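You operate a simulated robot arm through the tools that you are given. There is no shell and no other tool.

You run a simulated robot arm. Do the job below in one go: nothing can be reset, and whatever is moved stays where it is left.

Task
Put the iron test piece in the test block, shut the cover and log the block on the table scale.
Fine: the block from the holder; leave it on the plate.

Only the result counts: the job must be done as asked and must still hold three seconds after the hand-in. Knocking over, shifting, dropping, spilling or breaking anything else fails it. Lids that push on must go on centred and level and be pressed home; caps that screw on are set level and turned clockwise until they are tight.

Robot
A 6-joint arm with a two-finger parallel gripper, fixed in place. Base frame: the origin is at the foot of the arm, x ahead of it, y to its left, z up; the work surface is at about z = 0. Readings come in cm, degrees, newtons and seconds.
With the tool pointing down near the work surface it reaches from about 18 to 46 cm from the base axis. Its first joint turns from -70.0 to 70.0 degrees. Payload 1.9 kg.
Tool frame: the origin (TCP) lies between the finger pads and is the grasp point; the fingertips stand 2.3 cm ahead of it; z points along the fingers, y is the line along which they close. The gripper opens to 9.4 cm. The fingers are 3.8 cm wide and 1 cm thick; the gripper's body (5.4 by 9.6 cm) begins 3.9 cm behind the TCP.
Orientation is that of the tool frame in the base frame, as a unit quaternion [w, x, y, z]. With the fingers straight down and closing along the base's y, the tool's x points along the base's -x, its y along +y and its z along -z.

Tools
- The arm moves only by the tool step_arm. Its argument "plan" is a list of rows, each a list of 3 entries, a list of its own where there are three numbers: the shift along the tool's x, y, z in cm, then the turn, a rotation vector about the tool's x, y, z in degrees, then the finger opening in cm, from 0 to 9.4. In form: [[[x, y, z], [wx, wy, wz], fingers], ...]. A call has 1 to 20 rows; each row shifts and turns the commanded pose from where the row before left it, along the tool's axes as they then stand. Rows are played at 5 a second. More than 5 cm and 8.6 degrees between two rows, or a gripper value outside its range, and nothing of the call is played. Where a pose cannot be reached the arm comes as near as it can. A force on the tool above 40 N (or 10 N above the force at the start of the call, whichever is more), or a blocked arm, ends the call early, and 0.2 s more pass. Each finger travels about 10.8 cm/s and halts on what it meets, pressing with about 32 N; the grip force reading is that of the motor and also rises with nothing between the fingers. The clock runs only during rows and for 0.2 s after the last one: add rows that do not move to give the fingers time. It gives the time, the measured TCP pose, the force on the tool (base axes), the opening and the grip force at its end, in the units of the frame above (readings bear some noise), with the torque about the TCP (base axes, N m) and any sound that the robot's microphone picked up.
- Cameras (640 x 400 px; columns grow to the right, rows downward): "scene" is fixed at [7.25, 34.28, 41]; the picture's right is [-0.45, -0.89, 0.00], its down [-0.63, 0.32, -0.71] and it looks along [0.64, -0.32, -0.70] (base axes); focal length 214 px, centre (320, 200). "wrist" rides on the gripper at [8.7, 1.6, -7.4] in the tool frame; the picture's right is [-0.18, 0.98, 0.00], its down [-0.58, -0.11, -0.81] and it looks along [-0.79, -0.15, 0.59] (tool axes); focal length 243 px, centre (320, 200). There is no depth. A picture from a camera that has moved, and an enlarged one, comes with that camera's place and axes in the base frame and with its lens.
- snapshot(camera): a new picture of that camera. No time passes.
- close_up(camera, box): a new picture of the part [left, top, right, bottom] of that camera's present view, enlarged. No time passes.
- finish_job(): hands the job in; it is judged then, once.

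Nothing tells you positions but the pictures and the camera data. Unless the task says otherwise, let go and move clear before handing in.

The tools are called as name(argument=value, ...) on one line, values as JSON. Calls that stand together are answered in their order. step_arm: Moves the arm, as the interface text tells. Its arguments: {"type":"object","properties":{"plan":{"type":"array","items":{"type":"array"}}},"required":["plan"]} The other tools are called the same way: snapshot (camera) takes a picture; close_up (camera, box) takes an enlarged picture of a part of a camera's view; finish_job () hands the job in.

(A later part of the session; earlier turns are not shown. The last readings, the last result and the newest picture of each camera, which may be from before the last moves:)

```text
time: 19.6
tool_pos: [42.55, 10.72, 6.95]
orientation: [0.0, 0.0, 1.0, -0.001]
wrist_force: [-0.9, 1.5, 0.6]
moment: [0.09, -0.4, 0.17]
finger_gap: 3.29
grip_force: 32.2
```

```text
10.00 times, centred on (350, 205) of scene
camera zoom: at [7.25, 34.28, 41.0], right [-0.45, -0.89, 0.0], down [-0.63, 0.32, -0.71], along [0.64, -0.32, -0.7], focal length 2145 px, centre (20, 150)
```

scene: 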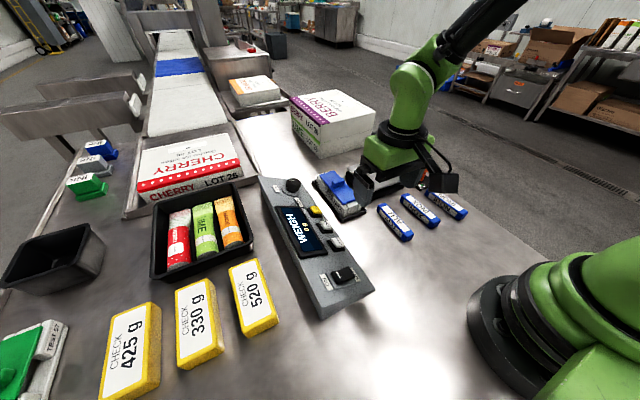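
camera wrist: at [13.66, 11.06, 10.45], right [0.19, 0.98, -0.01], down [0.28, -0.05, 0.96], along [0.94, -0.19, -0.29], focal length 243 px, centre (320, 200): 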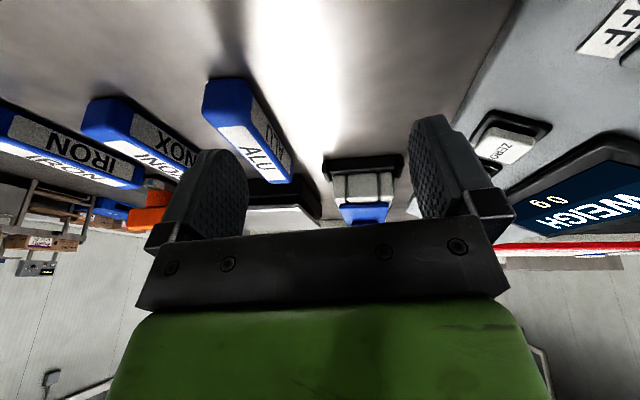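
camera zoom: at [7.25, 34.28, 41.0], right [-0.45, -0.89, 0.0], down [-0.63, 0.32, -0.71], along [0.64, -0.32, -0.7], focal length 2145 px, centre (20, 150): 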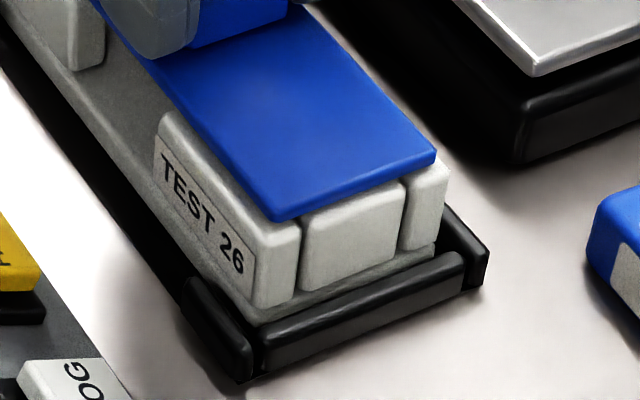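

The cover slides toward the robot while the block stays put. I continue sliding it open in steps.

step_arm(plan=[[[0.4, 0, 0], [0, 0, 0], 2], [[0.4, 0, 0], [0, 0, 0], 2], [[0.4, 0, 0], [0, 0, 0], 2], [[0.4, 0, 0], [0, 0, 0], 2], [[0.4, 0, 0], [0, 0, 0], 2], [[0.4, 0, 0], [0, 0, 0], 2], [[0.4, 0, 0], [0, 0, 0], 2], [[0, 0, 0], [0, 0, 0], 2]])

close_up(camera="scene", box=[310, 160, 390, 240])

```text
time: 21.4
tool_pos: [39.58, 10.73, 7.04]
orientation: [0.0, 0.0, 1.0, -0.001]
wrist_force: [0.1, 0.6, -1.3]
moment: [0.03, 0.01, 0.03]
finger_gap: 3.28
grip_force: 31.5
```

```text
5.00 times, centred on (350, 200) of scene
camera zoom: at [7.25, 34.28, 41.0], right [-0.45, -0.89, 0.0], down [-0.63, 0.32, -0.71], along [0.64, -0.32, -0.7], focal length 1072 px, centre (170, 200)
```

zoom: 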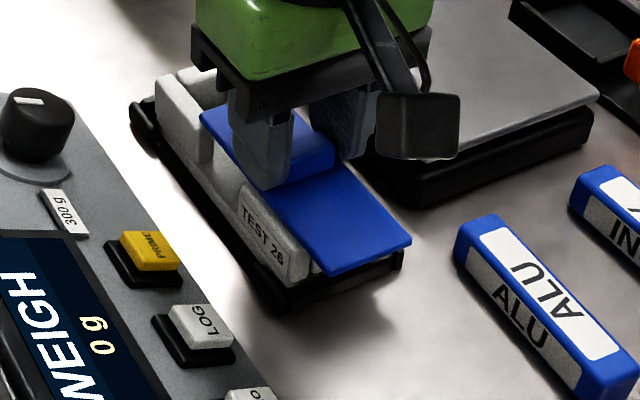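

Sliding freely with almost no force. I continue.

step_arm(plan=[[[0.4, 0, 0], [0, 0, 0], 2], [[0.4, 0, 0], [0, 0, 0], 2], [[0.4, 0, 0], [0, 0, 0], 2], [[0.4, 0, 0], [0, 0, 0], 2], [[0.4, 0, 0], [0, 0, 0], 2], [[0.4, 0, 0], [0, 0, 0], 2], [[0.4, 0, 0], [0, 0, 0], 2], [[0.4, 0, 0], [0, 0, 0], 2], [[0, 0, 0], [0, 0, 0], 2]])

close_up(camera="scene", box=[310, 160, 390, 240])

```text
time: 23.4
tool_pos: [36.41, 10.75, 7.17]
orientation: [-0.001, 0.0, 1.0, -0.001]
wrist_force: [0.8, -0.2, 0.2]
moment: [-0.03, 0.2, 0.0]
finger_gap: 3.3
grip_force: 32.2
```

```text
5.00 times, centred on (350, 200) of scene
camera zoom: at [7.26, 34.28, 40.99], right [-0.45, -0.89, 0.0], down [-0.63, 0.32, -0.71], along [0.64, -0.32, -0.7], focal length 1072 px, centre (170, 200)
```

zoom: 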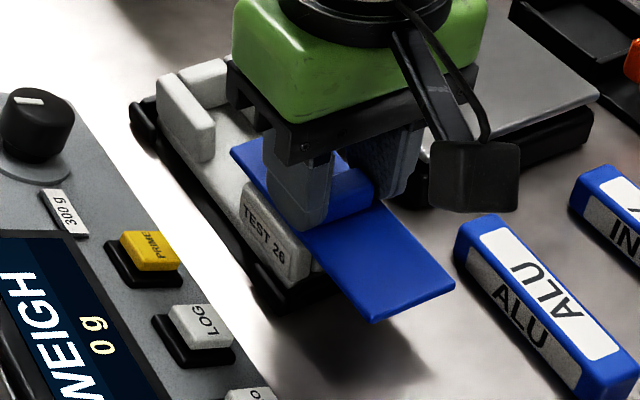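

step_arm(plan=[[[0.4, 0, 0], [0, 0, 0], 2], [[0.4, 0, 0], [0, 0, 0], 2], [[0.4, 0, 0], [0, 0, 0], 2], [[0.4, 0, 0], [0, 0, 0], 2], [[0.4, 0, 0], [0, 0, 0], 2], [[0, 0, 0], [0, 0, 0], 2]])

close_up(camera="scene", box=[310, 160, 390, 240])

snapshot(camera="wrist")

```text
time: 24.8
tool_pos: [34.45, 10.6, 7.15]
orientation: [-0.001, 0.0, 1.0, -0.002]
wrist_force: [0.6, 0.4, 0.0]
moment: [0.0, 0.23, -0.06]
finger_gap: 3.32
grip_force: 32.0
```

```text
5.00 times, centred on (350, 200) of scene
camera zoom: at [7.26, 34.28, 40.99], right [-0.45, -0.89, 0.0], down [-0.63, 0.32, -0.71], along [0.64, -0.32, -0.7], focal length 1072 px, centre (170, 200)
```

zoom: 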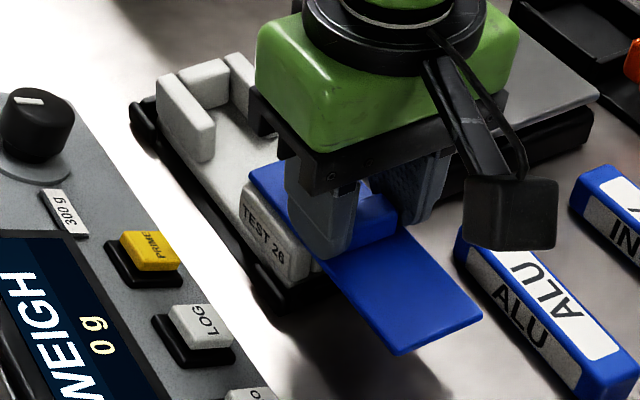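

```text
taken
camera wrist: at [25.81, 12.32, 14.67], right [0.18, 0.98, 0.0], down [0.58, -0.11, 0.81], along [0.79, -0.15, -0.59], focal length 243 px, centre (320, 200)
```

wrist: 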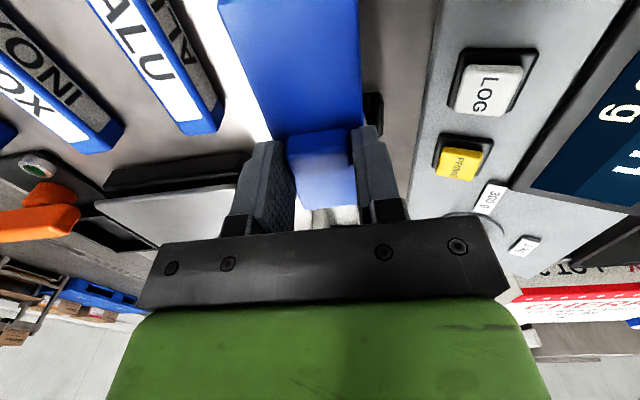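

step_arm(plan=[[[0.4, 0, 0], [0, 0, 0], 2], [[0.4, 0, 0], [0, 0, 0], 2], [[0.4, 0, 0], [0, 0, 0], 2], [[0.3, 0, 0], [0, 0, 0], 2], [[0, 0, 0], [0, 0, 0], 2]])

close_up(camera="scene", box=[310, 160, 390, 240])

```text
time: 26.0
tool_pos: [32.95, 10.83, 7.05]
orientation: [0.0, 0.0, 1.0, 0.0]
wrist_force: [0.6, -0.4, 1.9]
moment: [0.05, -0.61, 0.04]
finger_gap: 3.32
grip_force: 32.4
```

```text
5.00 times, centred on (350, 200) of scene
camera zoom: at [7.25, 34.28, 41.0], right [-0.45, -0.89, 0.0], down [-0.63, 0.32, -0.71], along [0.64, -0.32, -0.7], focal length 1072 px, centre (170, 200)
```

zoom: 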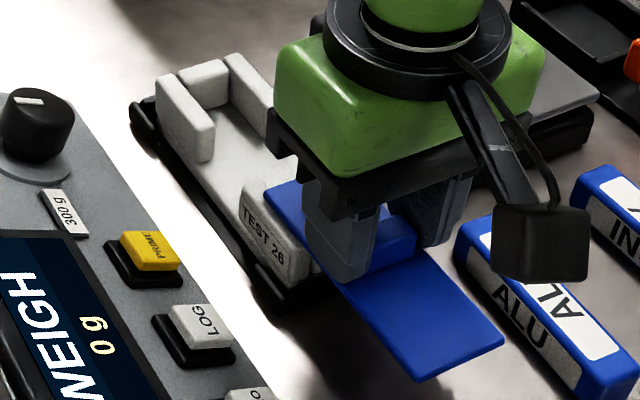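

step_arm(plan=[[[0.3, 0, 0], [0, 0, 0], 2], [[0.3, 0, 0], [0, 0, 0], 2], [[0.3, 0, 0], [0, 0, 0], 2], [[0, 0, 0], [0, 0, 0], 2]])

close_up(camera="scene", box=[310, 160, 390, 240])

```text
time: 27.0
tool_pos: [32.04, 10.71, 7.03]
orientation: [0.0, 0.0, 1.0, -0.001]
wrist_force: [-0.2, 2.0, -0.6]
moment: [0.02, -0.13, 0.16]
finger_gap: 3.31
grip_force: 31.8
```

```text
5.00 times, centred on (350, 200) of scene
camera zoom: at [7.25, 34.28, 41.0], right [-0.45, -0.89, 0.0], down [-0.63, 0.32, -0.71], along [0.64, -0.32, -0.7], focal length 1072 px, centre (170, 200)
```

zoom: 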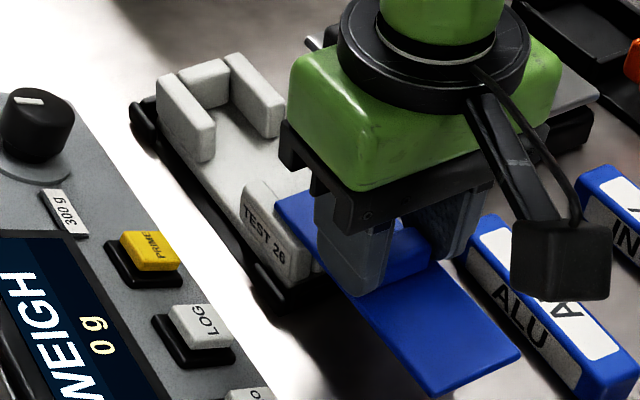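

step_arm(plan=[[[0.3, 0, 0], [0, 0, 0], 2], [[0.3, 0, 0], [0, 0, 0], 2], [[0.2, 0, 0], [0, 0, 0], 2], [[0, 0, 0], [0, 0, 0], 2]])

close_up(camera="scene", box=[310, 160, 390, 240])

close_up(camera="scene", box=[325, 185, 370, 225])

```text
time: 28.0
tool_pos: [31.32, 10.72, 7.08]
orientation: [-0.001, 0.0, 1.0, -0.001]
wrist_force: [-0.5, 0.2, -0.6]
moment: [0.02, 0.2, 0.01]
finger_gap: 3.31
grip_force: 31.7
```

```text
5.00 times, centred on (350, 200) of scene
camera zoom: at [7.26, 34.28, 40.99], right [-0.45, -0.89, 0.0], down [-0.63, 0.32, -0.71], along [0.64, -0.32, -0.7], focal length 1072 px, centre (170, 200)
```

zoom: 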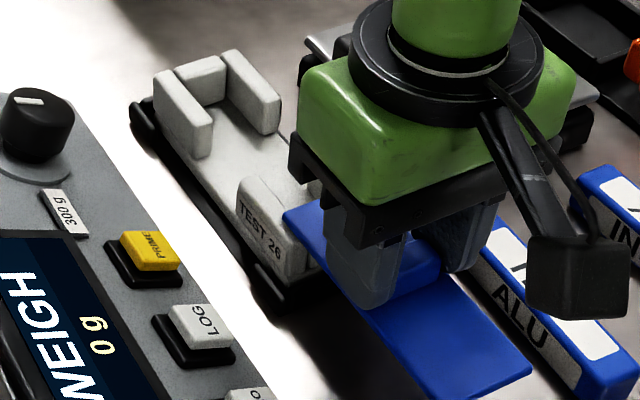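

```text
10.00 times, centred on (348, 205) of scene
camera zoom: at [7.26, 34.28, 40.99], right [-0.45, -0.89, 0.0], down [-0.63, 0.32, -0.71], along [0.64, -0.32, -0.7], focal length 2145 px, centre (45, 150)
```

zoom: 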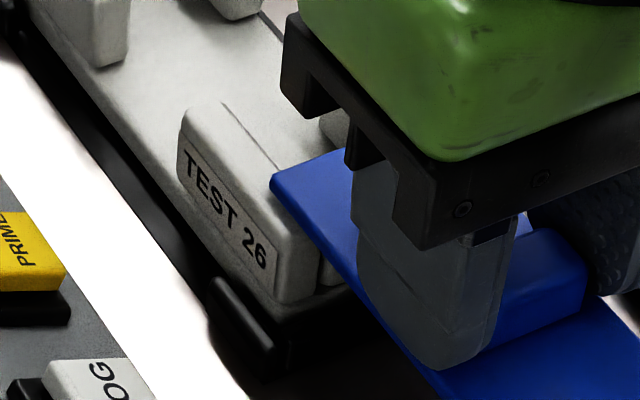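

step_arm(plan=[[[0.3, 0, 0], [0, 0, 0], 2], [[0.3, 0, 0], [0, 0, 0], 2], [[0.3, 0, 0], [0, 0, 0], 2], [[0, 0, 0], [0, 0, 0], 2]])

close_up(camera="scene", box=[325, 185, 370, 225])

```text
time: 29.0
tool_pos: [30.44, 10.77, 7.24]
orientation: [0.003, -0.001, 1.0, 0.0]
wrist_force: [24.4, -2.9, -7.6]
moment: [-0.03, -0.88, 0.01]
finger_gap: 3.32
grip_force: 31.5
```

```text
10.00 times, centred on (348, 205) of scene
camera zoom: at [7.26, 34.28, 40.99], right [-0.45, -0.89, 0.0], down [-0.63, 0.32, -0.71], along [0.64, -0.32, -0.7], focal length 2145 px, centre (45, 150)
```

zoom: 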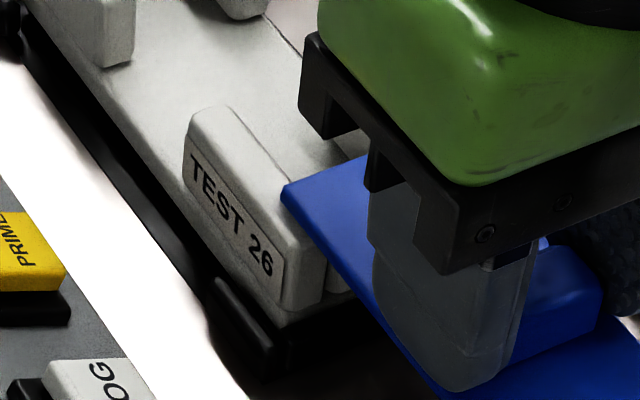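

The cover reached its end stop (24 N). I back off slightly to relieve the force.

step_arm(plan=[[[-0.2, 0, 0], [0, 0, 0], 2], [[-0.15, 0, 0.05], [0, 0, 0], 2], [[0, 0, 0], [0, 0, 0], 2]])

close_up(camera="scene", box=[325, 185, 370, 225])

close_up(camera="scene", box=[300, 160, 390, 240])

```text
time: 29.8
tool_pos: [30.69, 10.76, 7.08]
orientation: [-0.001, 0.0, 1.0, 0.0]
wrist_force: [8.8, 3.8, -1.6]
moment: [0.2, -0.27, 0.16]
finger_gap: 3.3
grip_force: 31.9
```

```text
10.00 times, centred on (348, 205) of scene
camera zoom: at [7.25, 34.28, 41.0], right [-0.45, -0.89, 0.0], down [-0.63, 0.32, -0.71], along [0.64, -0.32, -0.7], focal length 2145 px, centre (45, 150)
```

zoom: 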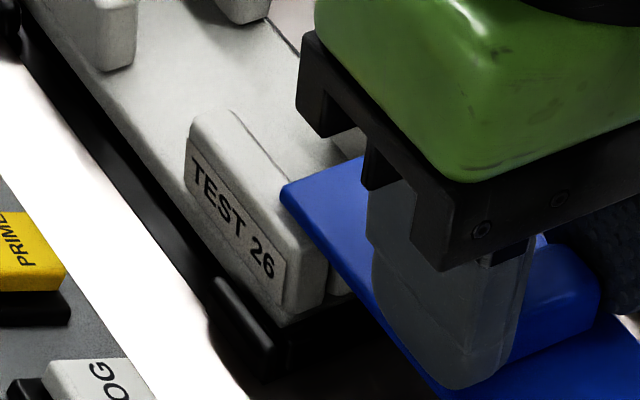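

```text
5.00 times, centred on (345, 200) of scene
camera zoom: at [7.25, 34.28, 41.0], right [-0.45, -0.89, 0.0], down [-0.63, 0.32, -0.71], along [0.64, -0.32, -0.7], focal length 1072 px, centre (195, 200)
```

zoom: 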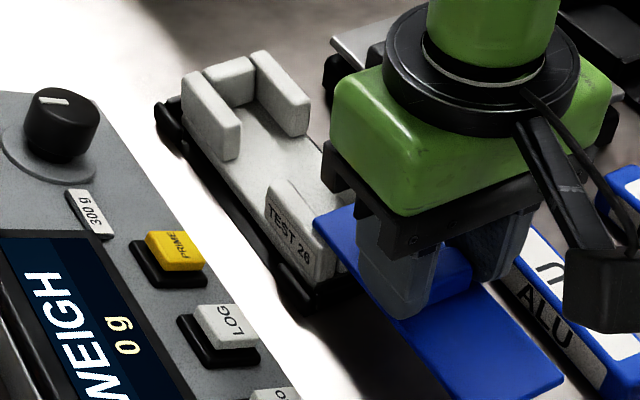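

step_arm(plan=[[[-0.15, 0, 0], [0, 0, 0], 2], [[0, 0, 0], [0, 0, 0], 2], [[0, 0, 0], [0, 0, 0], 2]])

```text
time: 30.6
tool_pos: [30.82, 10.6, 7.0]
orientation: [-0.002, 0.0, 1.0, -0.001]
wrist_force: [-1.5, 2.6, 2.4]
moment: [0.06, 0.19, 0.12]
finger_gap: 3.32
grip_force: 31.5
```

Force is relieved. I open the fingers a little first, and check that the cover stays captive before moving away.

step_arm(plan=[[[0, 0, 0], [0, 0, 0], 3.8], [[0, 0, 0], [0, 0, 0], 3.8]])

close_up(camera="scene", box=[300, 160, 390, 240])

```text
time: 31.2
tool_pos: [30.77, 10.67, 7.1]
orientation: [0.0, 0.0, 1.0, -0.001]
wrist_force: [-0.3, 0.4, 0.3]
moment: [-0.03, 0.01, 0.01]
finger_gap: 3.77
grip_force: 0.1
```

```text
5.00 times, centred on (345, 200) of scene
camera zoom: at [7.25, 34.28, 41.0], right [-0.45, -0.89, 0.0], down [-0.63, 0.32, -0.71], along [0.64, -0.32, -0.7], focal length 1072 px, centre (195, 200)
```

zoom: 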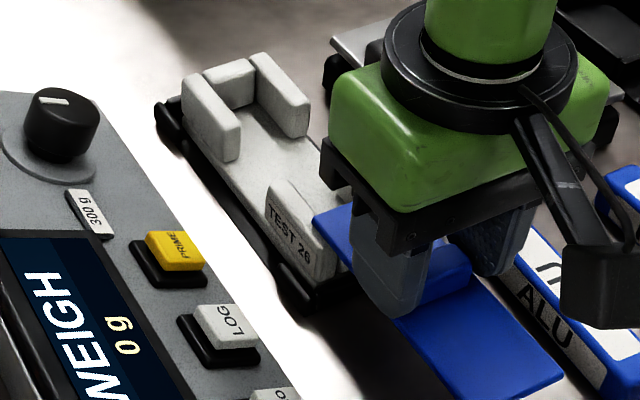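

The cover stays out on its own. I open fully, rise and look at the open block.

step_arm(plan=[[[0, 0, 0], [0, 0, 0], 5.5], [[0, 0, -1.5], [0, 0, 0], 5.5], [[0, 0, -4], [0, 0, 0], 6], [[0, 0, -4], [0, 0, 0], 9.4], [[0, 0, 0], [0, 0, 0], 9.4]])

snapshot(camera="wrist")

close_up(camera="scene", box=[305, 165, 395, 245])

close_up(camera="wrist", box=[240, 0, 420, 220])

```text
time: 32.4
tool_pos: [30.78, 10.89, 16.52]
orientation: [0.0, -0.001, 1.0, -0.001]
wrist_force: [-0.1, -0.1, -0.3]
moment: [-0.01, 0.03, -0.01]
finger_gap: 9.39
grip_force: 0.1
```

```text
taken
camera wrist: at [22.14, 12.45, 24.08], right [0.18, 0.98, 0.0], down [0.58, -0.11, 0.81], along [0.79, -0.15, -0.59], focal length 243 px, centre (320, 200)
```

wrist: 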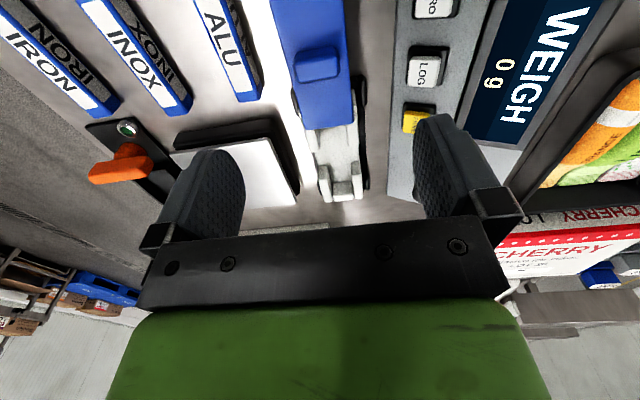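

```text
5.00 times, centred on (350, 205) of scene
camera zoom: at [7.25, 34.28, 41.0], right [-0.45, -0.89, 0.0], down [-0.63, 0.32, -0.71], along [0.64, -0.32, -0.7], focal length 1072 px, centre (170, 175)
```

zoom: 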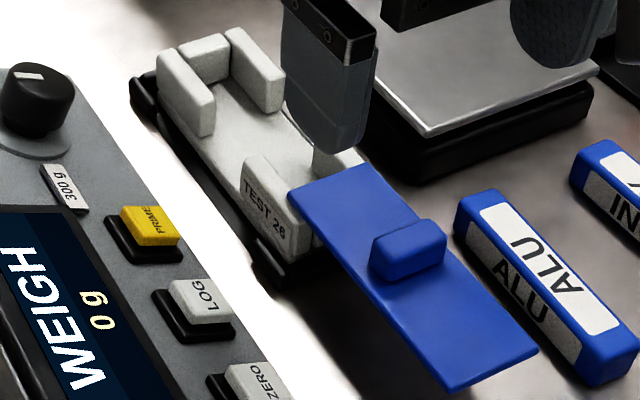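

```text
1.82 times, centred on (330, 110) of wrist
camera zoom: at [22.14, 12.45, 24.08], right [0.18, 0.98, 0.0], down [0.58, -0.11, 0.81], along [0.79, -0.15, -0.59], focal length 441 px, centre (302, 364)
```

zoom: 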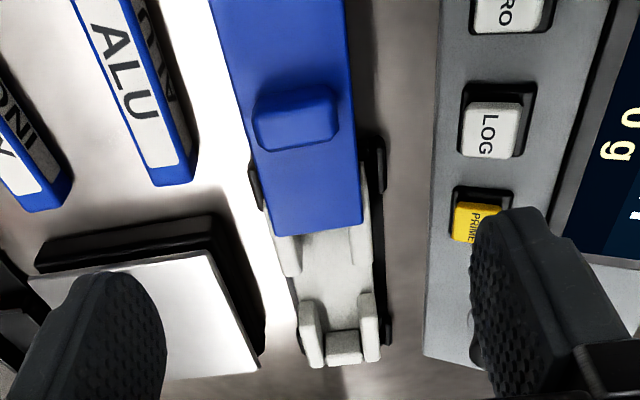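

The block is open with the cover parked over the near side. Now I move over to the iron bar to localise it.

step_arm(plan=[[[1, -4, 0], [0, 0, 0], 9.4], [[1, -4, 0], [0, 0, 0], 9.4], [[1, -4, 0], [0, 0, 0], 9.4], [[1, -4, 0], [0, 0, 0], 9.4], [[1, -4, 1], [0, 0, 0], 9.4], [[1, -3, 1], [0, 0, 0], 9.4], [[0, 0, 0], [0, 0, 0], 9.4]])

snapshot(camera="wrist")

close_up(camera="scene", box=[385, 150, 485, 240])

```text
time: 34.0
tool_pos: [24.85, -12.13, 14.41]
orientation: [0.0, 0.0, 1.0, -0.001]
wrist_force: [0.3, 0.3, 0.3]
moment: [0.03, -0.02, 0.01]
finger_gap: 9.38
grip_force: 0.0
```

```text
taken
camera wrist: at [16.22, -10.59, 22.02], right [0.18, 0.98, 0.0], down [0.58, -0.11, 0.81], along [0.79, -0.15, -0.59], focal length 243 px, centre (320, 200)
```

wrist: 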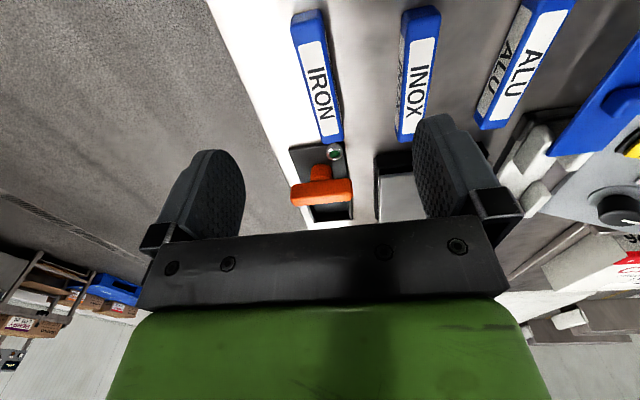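

```text
4.44 times, centred on (435, 195) of scene
camera zoom: at [7.25, 34.28, 41.0], right [-0.45, -0.89, 0.0], down [-0.63, 0.32, -0.71], along [0.64, -0.32, -0.7], focal length 953 px, centre (-191, 222)
```

zoom: 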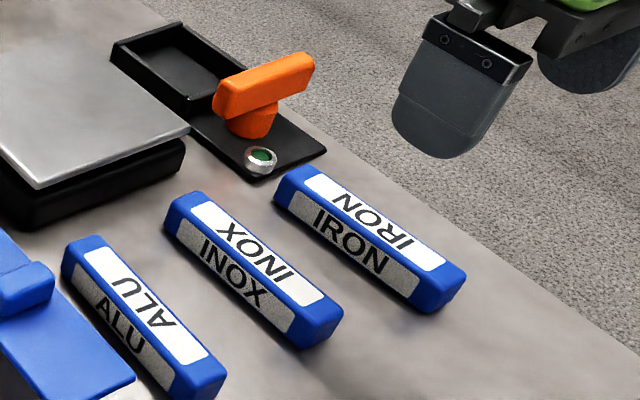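

close_up(camera="wrist", box=[260, 0, 380, 155])

```text
2.58 times, centred on (320, 78) of wrist
camera zoom: at [16.22, -10.59, 22.02], right [0.18, 0.98, 0.0], down [0.58, -0.11, 0.81], along [0.79, -0.15, -0.59], focal length 626 px, centre (320, 516)
```

zoom: 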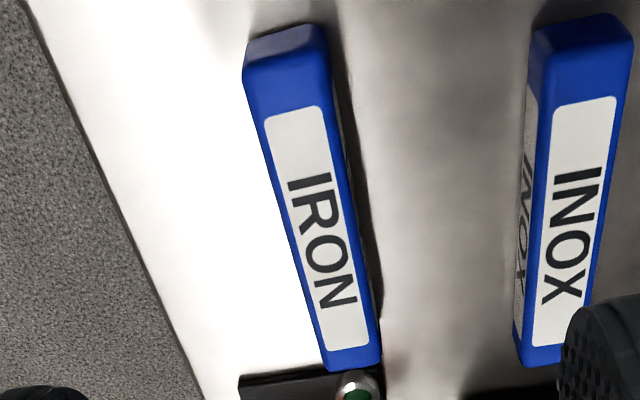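

Iron bar measures about 10.5 × 2.3 cm centred near (27.9, −12.5), turned about 2°. While the gripper is away I take sharp views of the open block to get cavity dimensions.

close_up(camera="scene", box=[310, 165, 350, 195])

close_up(camera="scene", box=[325, 180, 375, 220])

close_up(camera="scene", box=[415, 180, 475, 225])

```text
13.33 times, centred on (330, 180) of scene
camera zoom: at [7.25, 34.28, 41.0], right [-0.45, -0.89, 0.0], down [-0.63, 0.32, -0.71], along [0.64, -0.32, -0.7], focal length 2860 px, centre (187, 467)
```

zoom: 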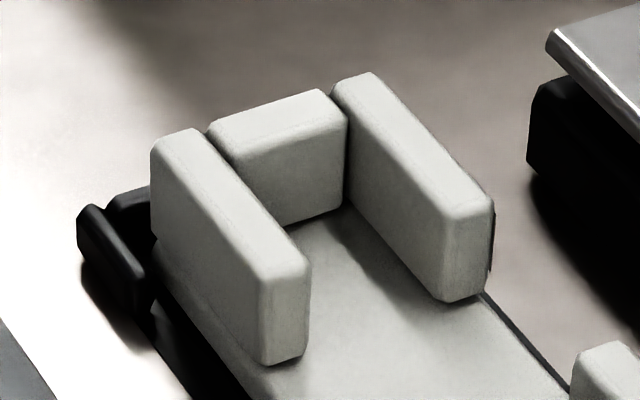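

```text
10.00 times, centred on (350, 200) of scene
camera zoom: at [7.25, 34.28, 41.0], right [-0.45, -0.89, 0.0], down [-0.63, 0.32, -0.71], along [0.64, -0.32, -0.7], focal length 2145 px, centre (20, 200)
```

zoom: 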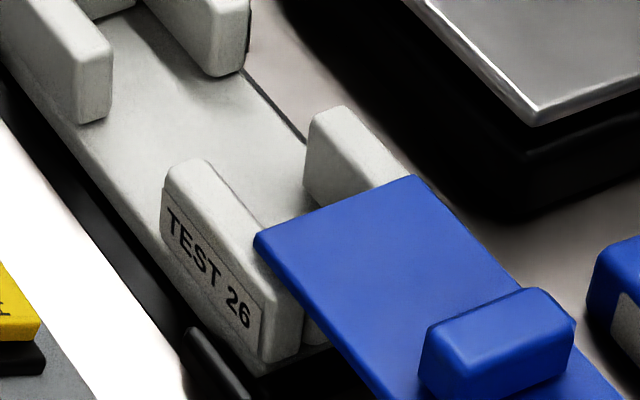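

```text
8.89 times, centred on (445, 202) of scene
camera zoom: at [7.25, 34.28, 41.0], right [-0.45, -0.89, 0.0], down [-0.63, 0.32, -0.71], along [0.64, -0.32, -0.7], focal length 1906 px, centre (-791, 178)
```

zoom: 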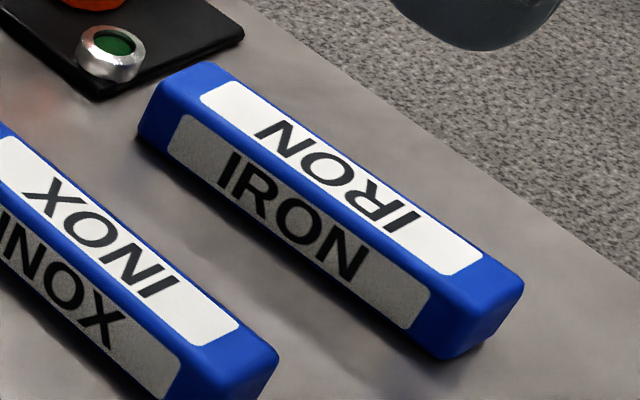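

Cavity: x about 36.4–48.8, y about 9.4–12.6, floor near z 1.4, and the side notches (x 40.1–45.0) fit the fingers. I line up over the iron bar with a 2.5° yaw and come down partway.

step_arm(plan=[[[-3.1, -0.5, 0], [0, 0, -2.5], 6], [[0, 0, 4], [0, 0, 0], 5.5], [[0, 0, 3.5], [0, 0, 0], 5], [[0, 0, 0], [0, 0, 0], 5]])

snapshot(camera="wrist")

close_up(camera="scene", box=[400, 150, 490, 230])

```text
time: 35.0
tool_pos: [27.93, -12.61, 7.21]
orientation: [0.0, -0.022, 1.0, 0.0]
wrist_force: [0.5, 0.1, 0.8]
moment: [-0.04, 0.0, 0.04]
finger_gap: 5.0
grip_force: 0.1
```

```text
taken
camera wrist: at [19.22, -11.43, 14.72], right [0.14, 0.99, 0.0], down [0.59, -0.08, 0.81], along [0.8, -0.11, -0.59], focal length 243 px, centre (320, 200)
```

wrist: 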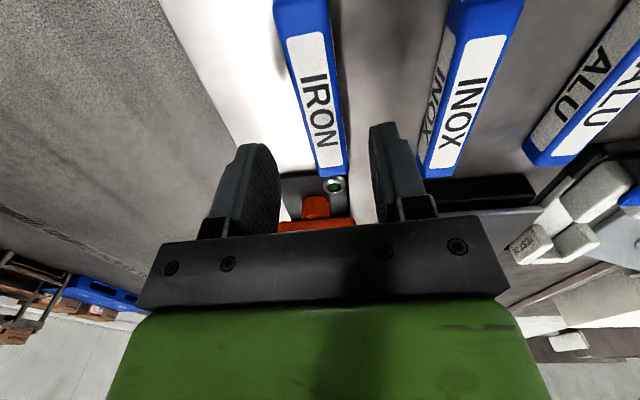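

```text
5.00 times, centred on (445, 190) of scene
camera zoom: at [7.25, 34.28, 41.0], right [-0.45, -0.89, 0.0], down [-0.63, 0.32, -0.71], along [0.64, -0.32, -0.7], focal length 1072 px, centre (-305, 250)
```

zoom: 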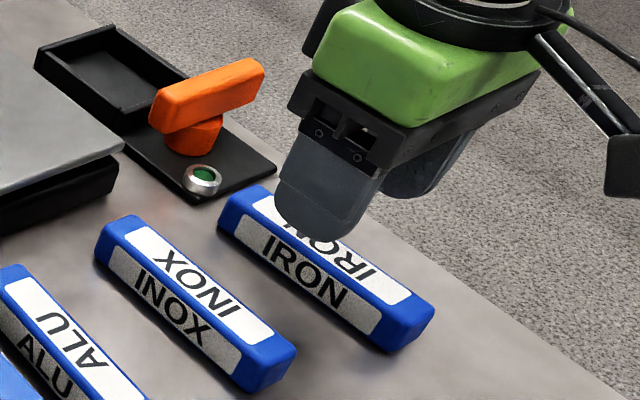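

The bar is centred between the fingers. I descend to just above the table and close on it.

step_arm(plan=[[[0, 0, 2], [0, 0, 0], 5], [[0, 0, 1.5], [0, 0, 0], 5], [[0, 0, 0.9], [0, 0, 0], 5], [[0, 0, 0], [0, 0, 0], 5]])

close_up(camera="scene", box=[400, 150, 490, 230])

snapshot(camera="wrist")

```text
time: 36.0
tool_pos: [28.05, -12.86, 2.62]
orientation: [-0.001, -0.021, 1.0, -0.001]
wrist_force: [0.0, 1.3, 0.8]
moment: [0.01, 0.0, -0.01]
finger_gap: 5.01
grip_force: 0.0
```

```text
5.00 times, centred on (445, 190) of scene
camera zoom: at [7.25, 34.28, 41.0], right [-0.45, -0.89, 0.0], down [-0.63, 0.32, -0.71], along [0.64, -0.32, -0.7], focal length 1072 px, centre (-305, 250)
```

zoom: 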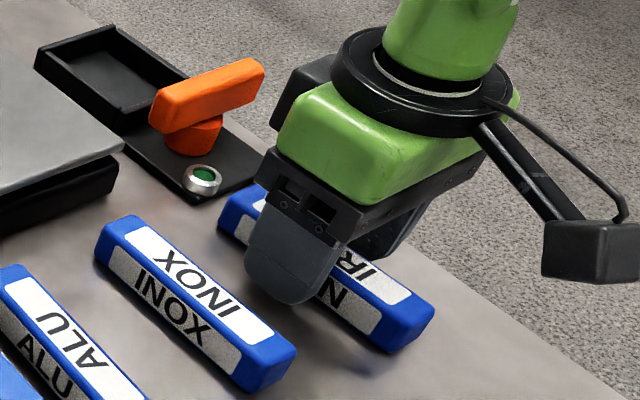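

```text
taken
camera wrist: at [19.24, -11.63, 10.23], right [0.14, 0.99, 0.0], down [0.59, -0.08, 0.81], along [0.8, -0.11, -0.59], focal length 243 px, centre (320, 200)
```

wrist: 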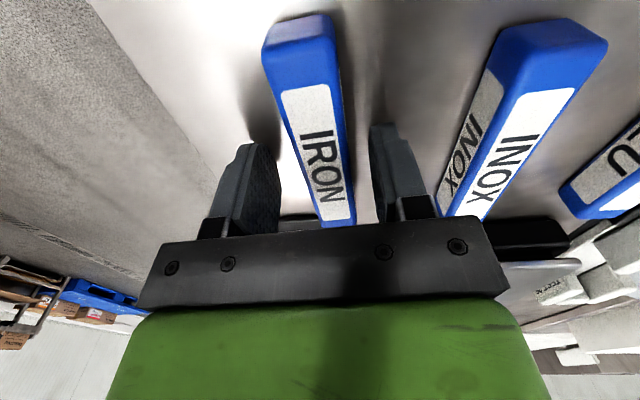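

step_arm(plan=[[[0, 0, 0], [0, 0, 0], 3.5], [[0, 0, 0], [0, 0, 0], 2], [[0, 0, 0], [0, 0, 0], 1.2], [[0, 0, 0], [0, 0, 0], 1.2]])

snapshot(camera="wrist")

```text
time: 37.0
tool_pos: [27.89, -12.69, 2.69]
orientation: [0.0, -0.022, 1.0, -0.001]
wrist_force: [0.1, 0.4, 0.2]
moment: [0.0, -0.01, 0.0]
finger_gap: 2.34
grip_force: 31.7
```

```text
taken
camera wrist: at [19.23, -11.63, 10.25], right [0.14, 0.99, 0.0], down [0.59, -0.08, 0.81], along [0.8, -0.11, -0.59], focal length 243 px, centre (320, 200)
```

wrist: 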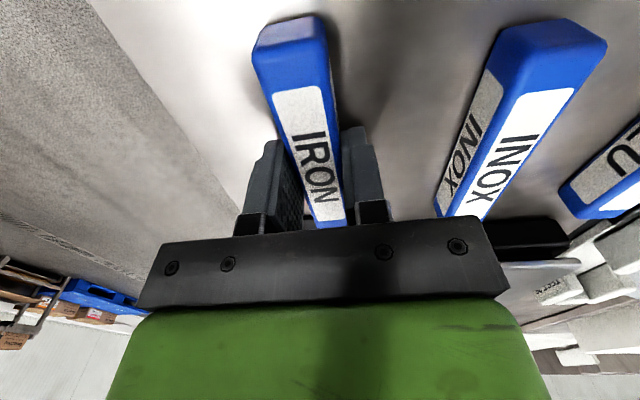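

Gripped at 2.34 cm. I lift the bar straight up and check how it hangs.

step_arm(plan=[[[0, 0, -1], [0, 0, 0], 1.2], [[0, 0, -3], [0, 0, 0], 1.2], [[0, 0, -4], [0, 0, 0], 1.2], [[0, 0, -3], [0, 0, 2.5], 1.2], [[0, 0, 0], [0, 0, 0], 1.2]])

snapshot(camera="wrist")

close_up(camera="scene", box=[390, 100, 510, 210])

```text
time: 38.2
tool_pos: [27.9, -12.96, 13.62]
orientation: [0.0, -0.001, 1.0, -0.001]
wrist_force: [0.9, 0.5, 0.1]
moment: [0.02, -0.01, 0.02]
finger_gap: 2.36
grip_force: 32.0
```

```text
taken
camera wrist: at [19.3, -11.29, 21.32], right [0.18, 0.98, 0.0], down [0.58, -0.11, 0.81], along [0.79, -0.15, -0.59], focal length 243 px, centre (320, 200)
```

wrist: 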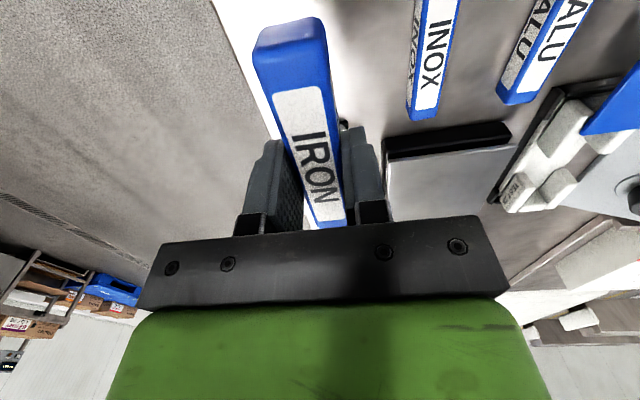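

```text
3.64 times, centred on (450, 155) of scene
camera zoom: at [7.25, 34.28, 41.0], right [-0.45, -0.89, 0.0], down [-0.63, 0.32, -0.71], along [0.64, -0.32, -0.7], focal length 780 px, centre (-153, 364)
```

zoom: 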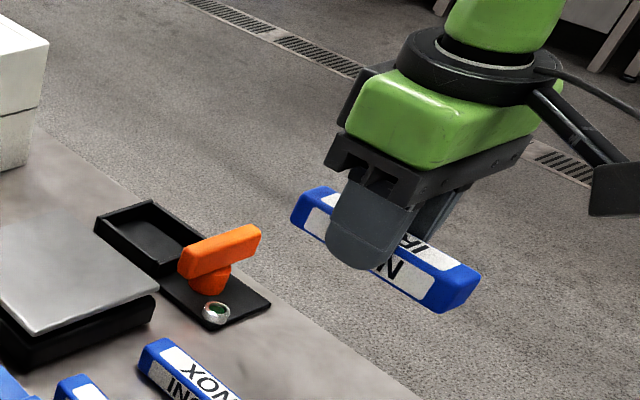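

close_up(camera="wrist", box=[230, 0, 400, 240])

```text
1.67 times, centred on (315, 120) of wrist
camera zoom: at [19.3, -11.29, 21.32], right [0.18, 0.98, 0.0], down [0.58, -0.11, 0.81], along [0.79, -0.15, -0.59], focal length 404 px, centre (328, 333)
```

zoom: 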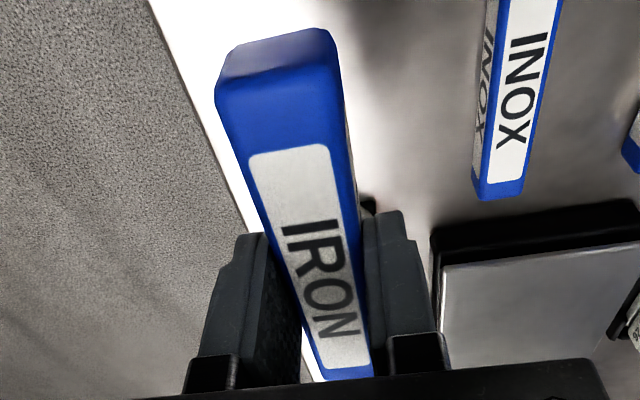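

close_up(camera="scene", box=[465, 140, 535, 190])

close_up(camera="scene", box=[430, 130, 500, 190])

```text
8.00 times, centred on (500, 165) of scene
camera zoom: at [7.25, 34.28, 41.0], right [-0.45, -0.89, 0.0], down [-0.63, 0.32, -0.71], along [0.64, -0.32, -0.7], focal length 1716 px, centre (-1120, 480)
```

zoom: 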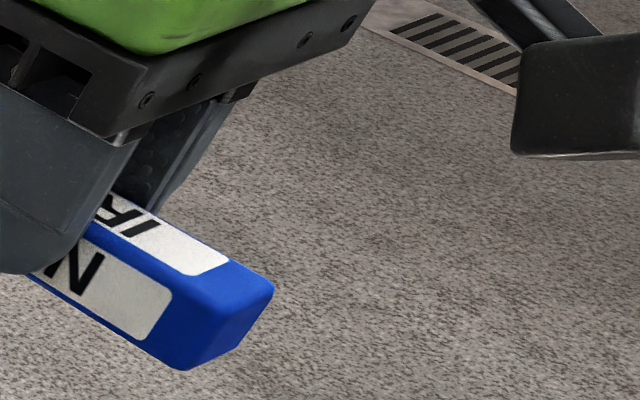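

```text
6.67 times, centred on (465, 160) of scene
camera zoom: at [7.25, 34.28, 41.0], right [-0.45, -0.89, 0.0], down [-0.63, 0.32, -0.71], along [0.64, -0.32, -0.7], focal length 1430 px, centre (-647, 467)
```

zoom: 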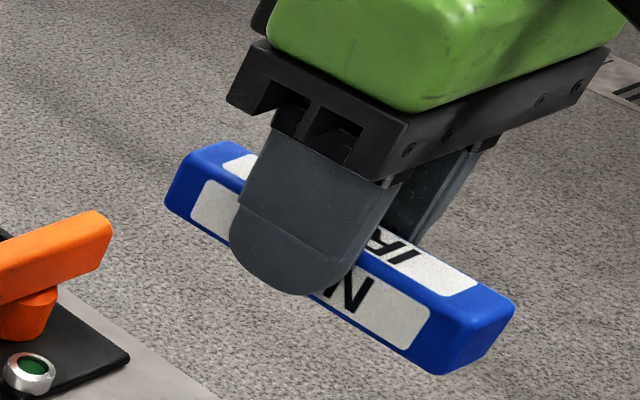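

The bar is held about 0.3 cm off its centre; to gain clearance in the notch I set it back down on the same spot, shift 0.3 cm and regrip.

step_arm(plan=[[[0, 0, 4], [0, 0, 0], 1.2], [[0, 0, 4], [0, 0, 0], 1.2], [[0, 0, 2], [0, 0, 0], 1.2], [[0, 0, 0.9], [0, 0, 0], 1.2], [[0, 0, 0.05], [0, 0, 0], 1.2], [[0, 0, 0], [0, 0, 0], 1.2]])

```text
time: 39.6
tool_pos: [27.84, -12.8, 2.69]
orientation: [0.0, 0.0, 1.0, 0.0]
wrist_force: [0.7, 0.9, -0.8]
moment: [-0.01, -0.02, -0.03]
finger_gap: 2.31
grip_force: 32.3
```

step_arm(plan=[[[0, 0, 0], [0, 0, 0], 3.4], [[0, 0, 0], [0, 0, 0], 3.4], [[0.3, 0, 0], [0, 0, 0], 3.4], [[0, 0, 0], [0, 0, 0], 3.4], [[0, 0, 0], [0, 0, 0], 1.8], [[0, 0, 0], [0, 0, 0], 1.2], [[0, 0, 0], [0, 0, 0], 1.2], [[0, 0, -1], [0, 0, 0], 1.2], [[0, 0, -3], [0, 0, 0], 1.2], [[0, 0, -4], [0, 0, 0], 1.2], [[0, 0, -3], [0, 0, 0], 1.2], [[0, 0, 0], [0, 0, 0], 1.2]])

close_up(camera="wrist", box=[230, 0, 400, 240])

close_up(camera="scene", box=[430, 130, 500, 190])

```text
time: 42.2
tool_pos: [27.89, -12.69, 13.63]
orientation: [0.0, 0.0, 1.0, 0.0]
wrist_force: [0.2, -1.1, -0.6]
moment: [0.04, 0.0, 0.0]
finger_gap: 2.34
grip_force: 31.9
```

```text
1.67 times, centred on (315, 120) of wrist
camera zoom: at [19.17, -11.12, 21.27], right [0.18, 0.98, 0.0], down [0.58, -0.11, 0.81], along [0.79, -0.15, -0.59], focal length 404 px, centre (328, 333)
```

zoom: 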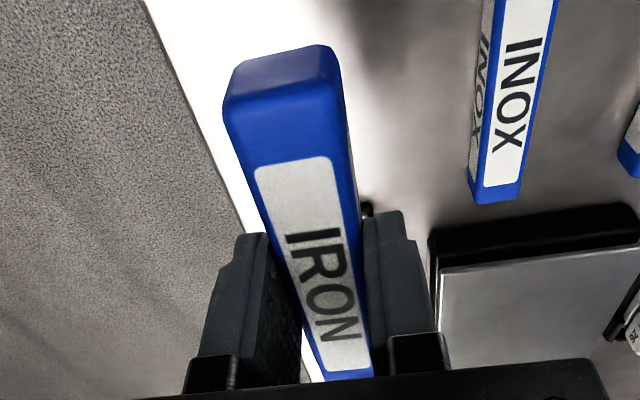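

```text
6.67 times, centred on (465, 160) of scene
camera zoom: at [7.25, 34.28, 41.0], right [-0.45, -0.89, 0.0], down [-0.63, 0.32, -0.71], along [0.64, -0.32, -0.7], focal length 1430 px, centre (-647, 467)
```

zoom: 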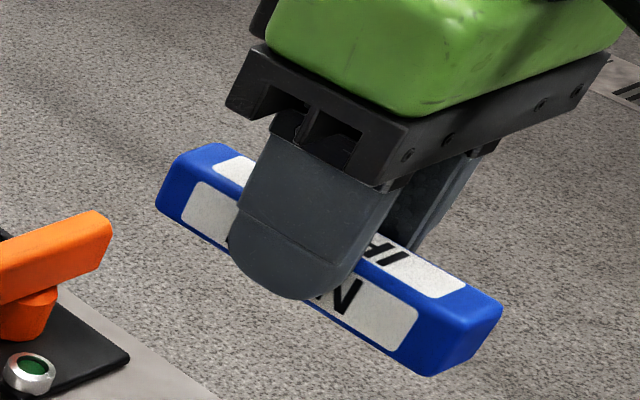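

Now the bar is centred in the grip. I carry it over to above the open block.

step_arm(plan=[[[-1.85, 2.95, 0], [0, 0, 0], 1.2], [[-1.85, 2.95, 0], [0, 0, 0], 1.2], [[-1.85, 2.95, 0], [0, 0, 0], 1.2], [[-1.85, 2.95, 0], [0, 0, 0], 1.2], [[-1.85, 2.95, 0], [0, 0, 0], 1.2], [[-1.85, 2.95, 0], [0, 0, 0], 1.2], [[-1.85, 2.95, 0], [0, 0, 0], 1.2], [[-1.85, 2.95, 0], [0, 0, 0], 1.2], [[0, 0, 0], [0, 0, 0], 1.2], [[0, 0, 0], [0, 0, 0], 1.2]])

snapshot(camera="wrist")

close_up(camera="scene", box=[300, 120, 400, 230])

```text
time: 44.4
tool_pos: [42.43, 10.84, 13.62]
orientation: [-0.002, -0.001, 1.0, -0.002]
wrist_force: [-0.6, 0.5, -0.7]
moment: [-0.03, -0.01, 0.01]
finger_gap: 2.33
grip_force: 32.2
```

```text
taken
camera wrist: at [33.83, 12.52, 21.24], right [0.18, 0.98, 0.0], down [0.58, -0.11, 0.81], along [0.79, -0.15, -0.59], focal length 243 px, centre (320, 200)
```

wrist: 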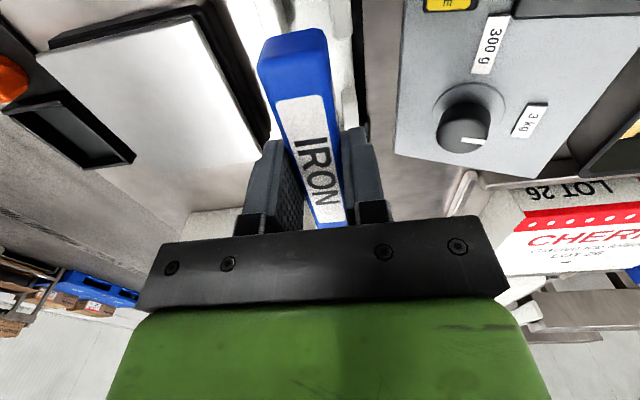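

```text
3.64 times, centred on (350, 175) of scene
camera zoom: at [7.25, 34.28, 41.0], right [-0.45, -0.89, 0.0], down [-0.63, 0.32, -0.71], along [0.64, -0.32, -0.7], focal length 780 px, centre (211, 291)
```

zoom: 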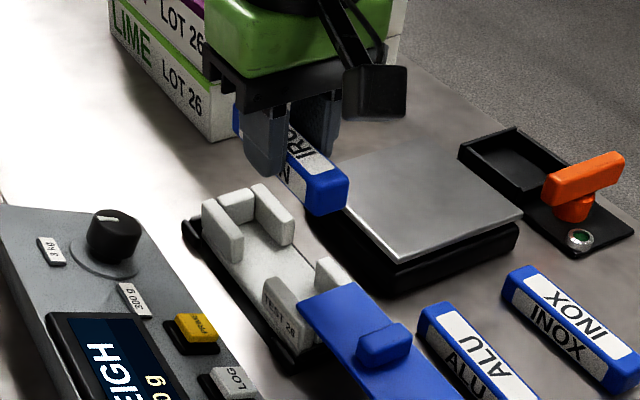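

step_arm(plan=[[[-0.25, 0.05, 1.5], [0, 0, 0], 1.2], [[0, 0, 2], [0, 0, 0], 1.2], [[0, 0, 2], [0, 0, 0], 1.2], [[0, 0, 0], [0, 0, 0], 1.2], [[0, 0, 0], [0, 0, 0], 1.2]])

close_up(camera="scene", box=[305, 145, 375, 215])

snapshot(camera="wrist")

close_up(camera="wrist", box=[220, 0, 420, 240])

```text
time: 45.6
tool_pos: [42.56, 10.98, 8.14]
orientation: [-0.001, 0.001, 1.0, 0.0]
wrist_force: [0.2, -0.5, 0.0]
moment: [-0.03, 0.04, 0.0]
finger_gap: 2.31
grip_force: 31.3
```

```text
5.71 times, centred on (340, 180) of scene
camera zoom: at [7.25, 34.28, 41.0], right [-0.45, -0.89, 0.0], down [-0.63, 0.32, -0.71], along [0.64, -0.32, -0.7], focal length 1226 px, centre (206, 314)
```

zoom: 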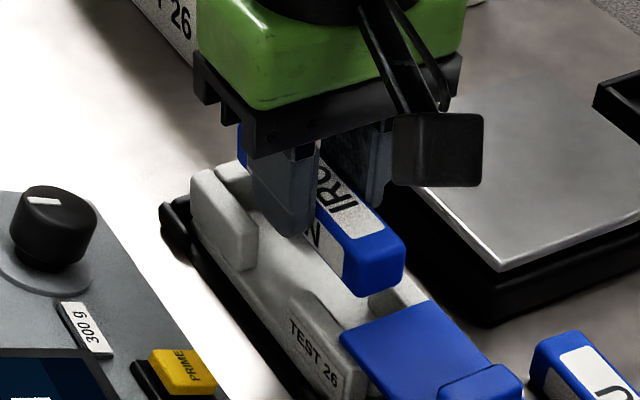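

```text
taken
camera wrist: at [33.95, 12.46, 15.75], right [0.18, 0.98, 0.0], down [0.58, -0.11, 0.81], along [0.79, -0.15, -0.59], focal length 243 px, centre (320, 200)
```

wrist: 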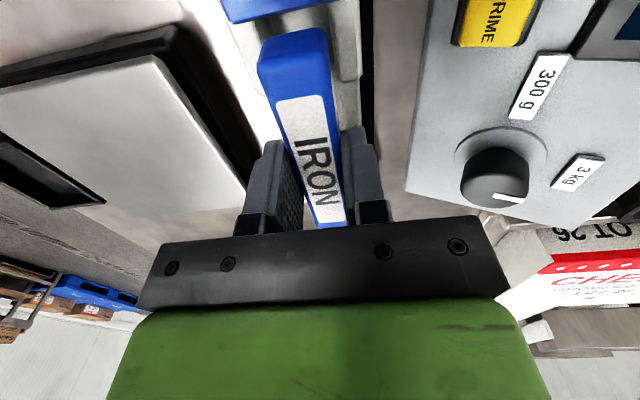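

```text
1.67 times, centred on (320, 120) of wrist
camera zoom: at [33.95, 12.46, 15.75], right [0.18, 0.98, 0.0], down [0.58, -0.11, 0.81], along [0.79, -0.15, -0.59], focal length 404 px, centre (320, 333)
```

zoom: 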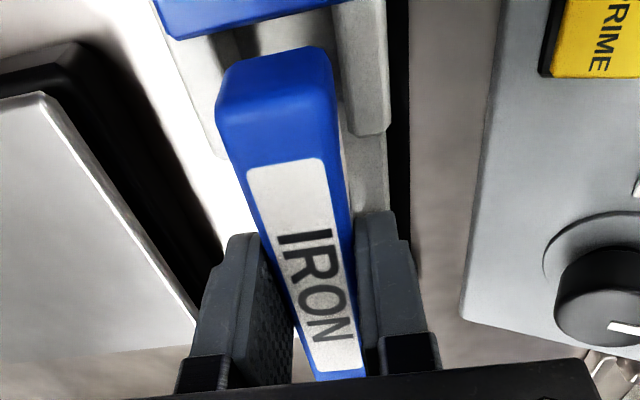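

close_up(camera="scene", box=[335, 170, 375, 205])

close_up(camera="scene", box=[310, 165, 350, 200])

```text
11.43 times, centred on (355, 188) of scene
camera zoom: at [7.25, 34.28, 41.0], right [-0.45, -0.89, 0.0], down [-0.63, 0.32, -0.71], along [0.64, -0.32, -0.7], focal length 2451 px, centre (-80, 343)
```

zoom: 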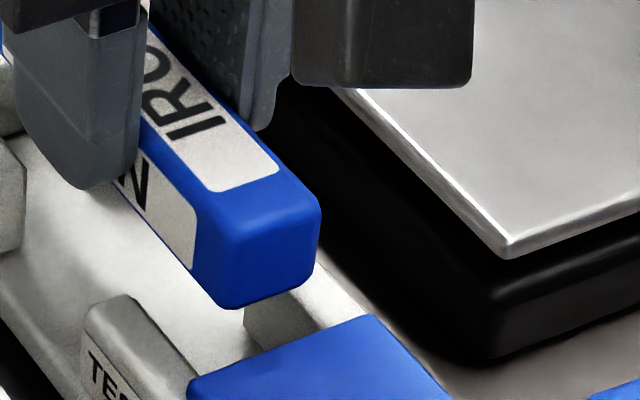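

```text
11.43 times, centred on (330, 182) of scene
camera zoom: at [7.25, 34.28, 41.0], right [-0.45, -0.89, 0.0], down [-0.63, 0.32, -0.71], along [0.64, -0.32, -0.7], focal length 2451 px, centre (206, 400)
```

zoom: 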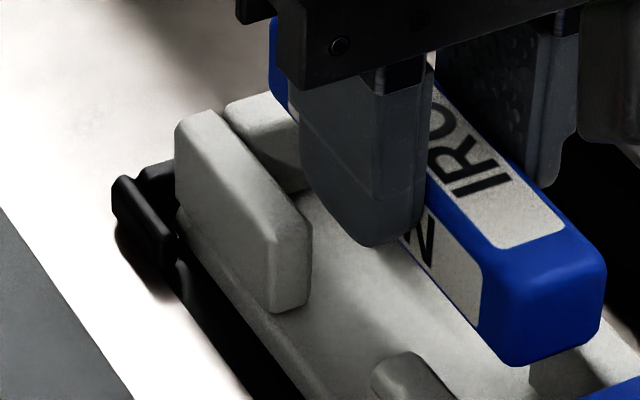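

Scene view puts the bar centred over the cavity with ~0.45 cm clear of the cover edge. I nudge y by −0.1 and lower it partway, then check.

step_arm(plan=[[[0, -0.1, 0.8], [0, 0, 0], 1.2], [[0, 0, 0.8], [0, 0, 0], 1.2], [[0, 0, 0.5], [0, 0, 0], 1.2], [[0, 0, 0.5], [0, 0, 0], 1.2], [[0, 0, 0], [0, 0, 0], 1.2]])

close_up(camera="scene", box=[310, 165, 370, 220])

close_up(camera="wrist", box=[220, 0, 420, 240])

```text
time: 46.8
tool_pos: [42.66, 10.81, 5.62]
orientation: [0.0, 0.001, 1.0, -0.001]
wrist_force: [0.6, -0.3, -0.6]
moment: [0.01, -0.02, 0.0]
finger_gap: 2.33
grip_force: 32.3
```

```text
7.27 times, centred on (340, 192) of scene
camera zoom: at [7.25, 34.28, 41.0], right [-0.45, -0.89, 0.0], down [-0.63, 0.32, -0.71], along [0.64, -0.32, -0.7], focal length 1560 px, centre (174, 254)
```

zoom: 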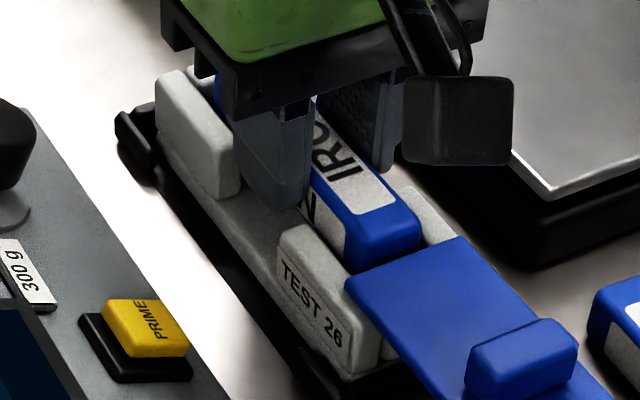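

```text
1.67 times, centred on (320, 120) of wrist
camera zoom: at [34.04, 12.37, 13.16], right [0.18, 0.98, 0.0], down [0.58, -0.11, 0.81], along [0.79, -0.15, -0.59], focal length 404 px, centre (320, 333)
```

zoom: 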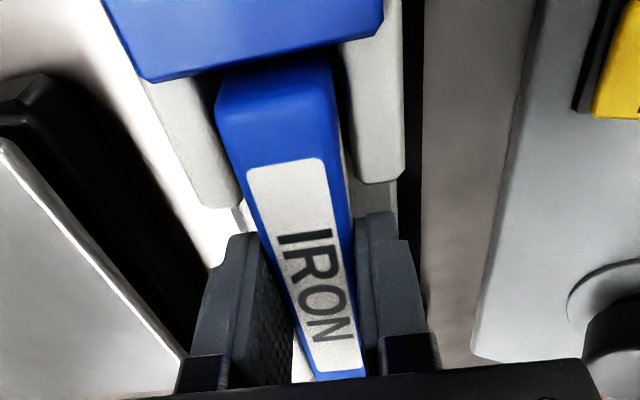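

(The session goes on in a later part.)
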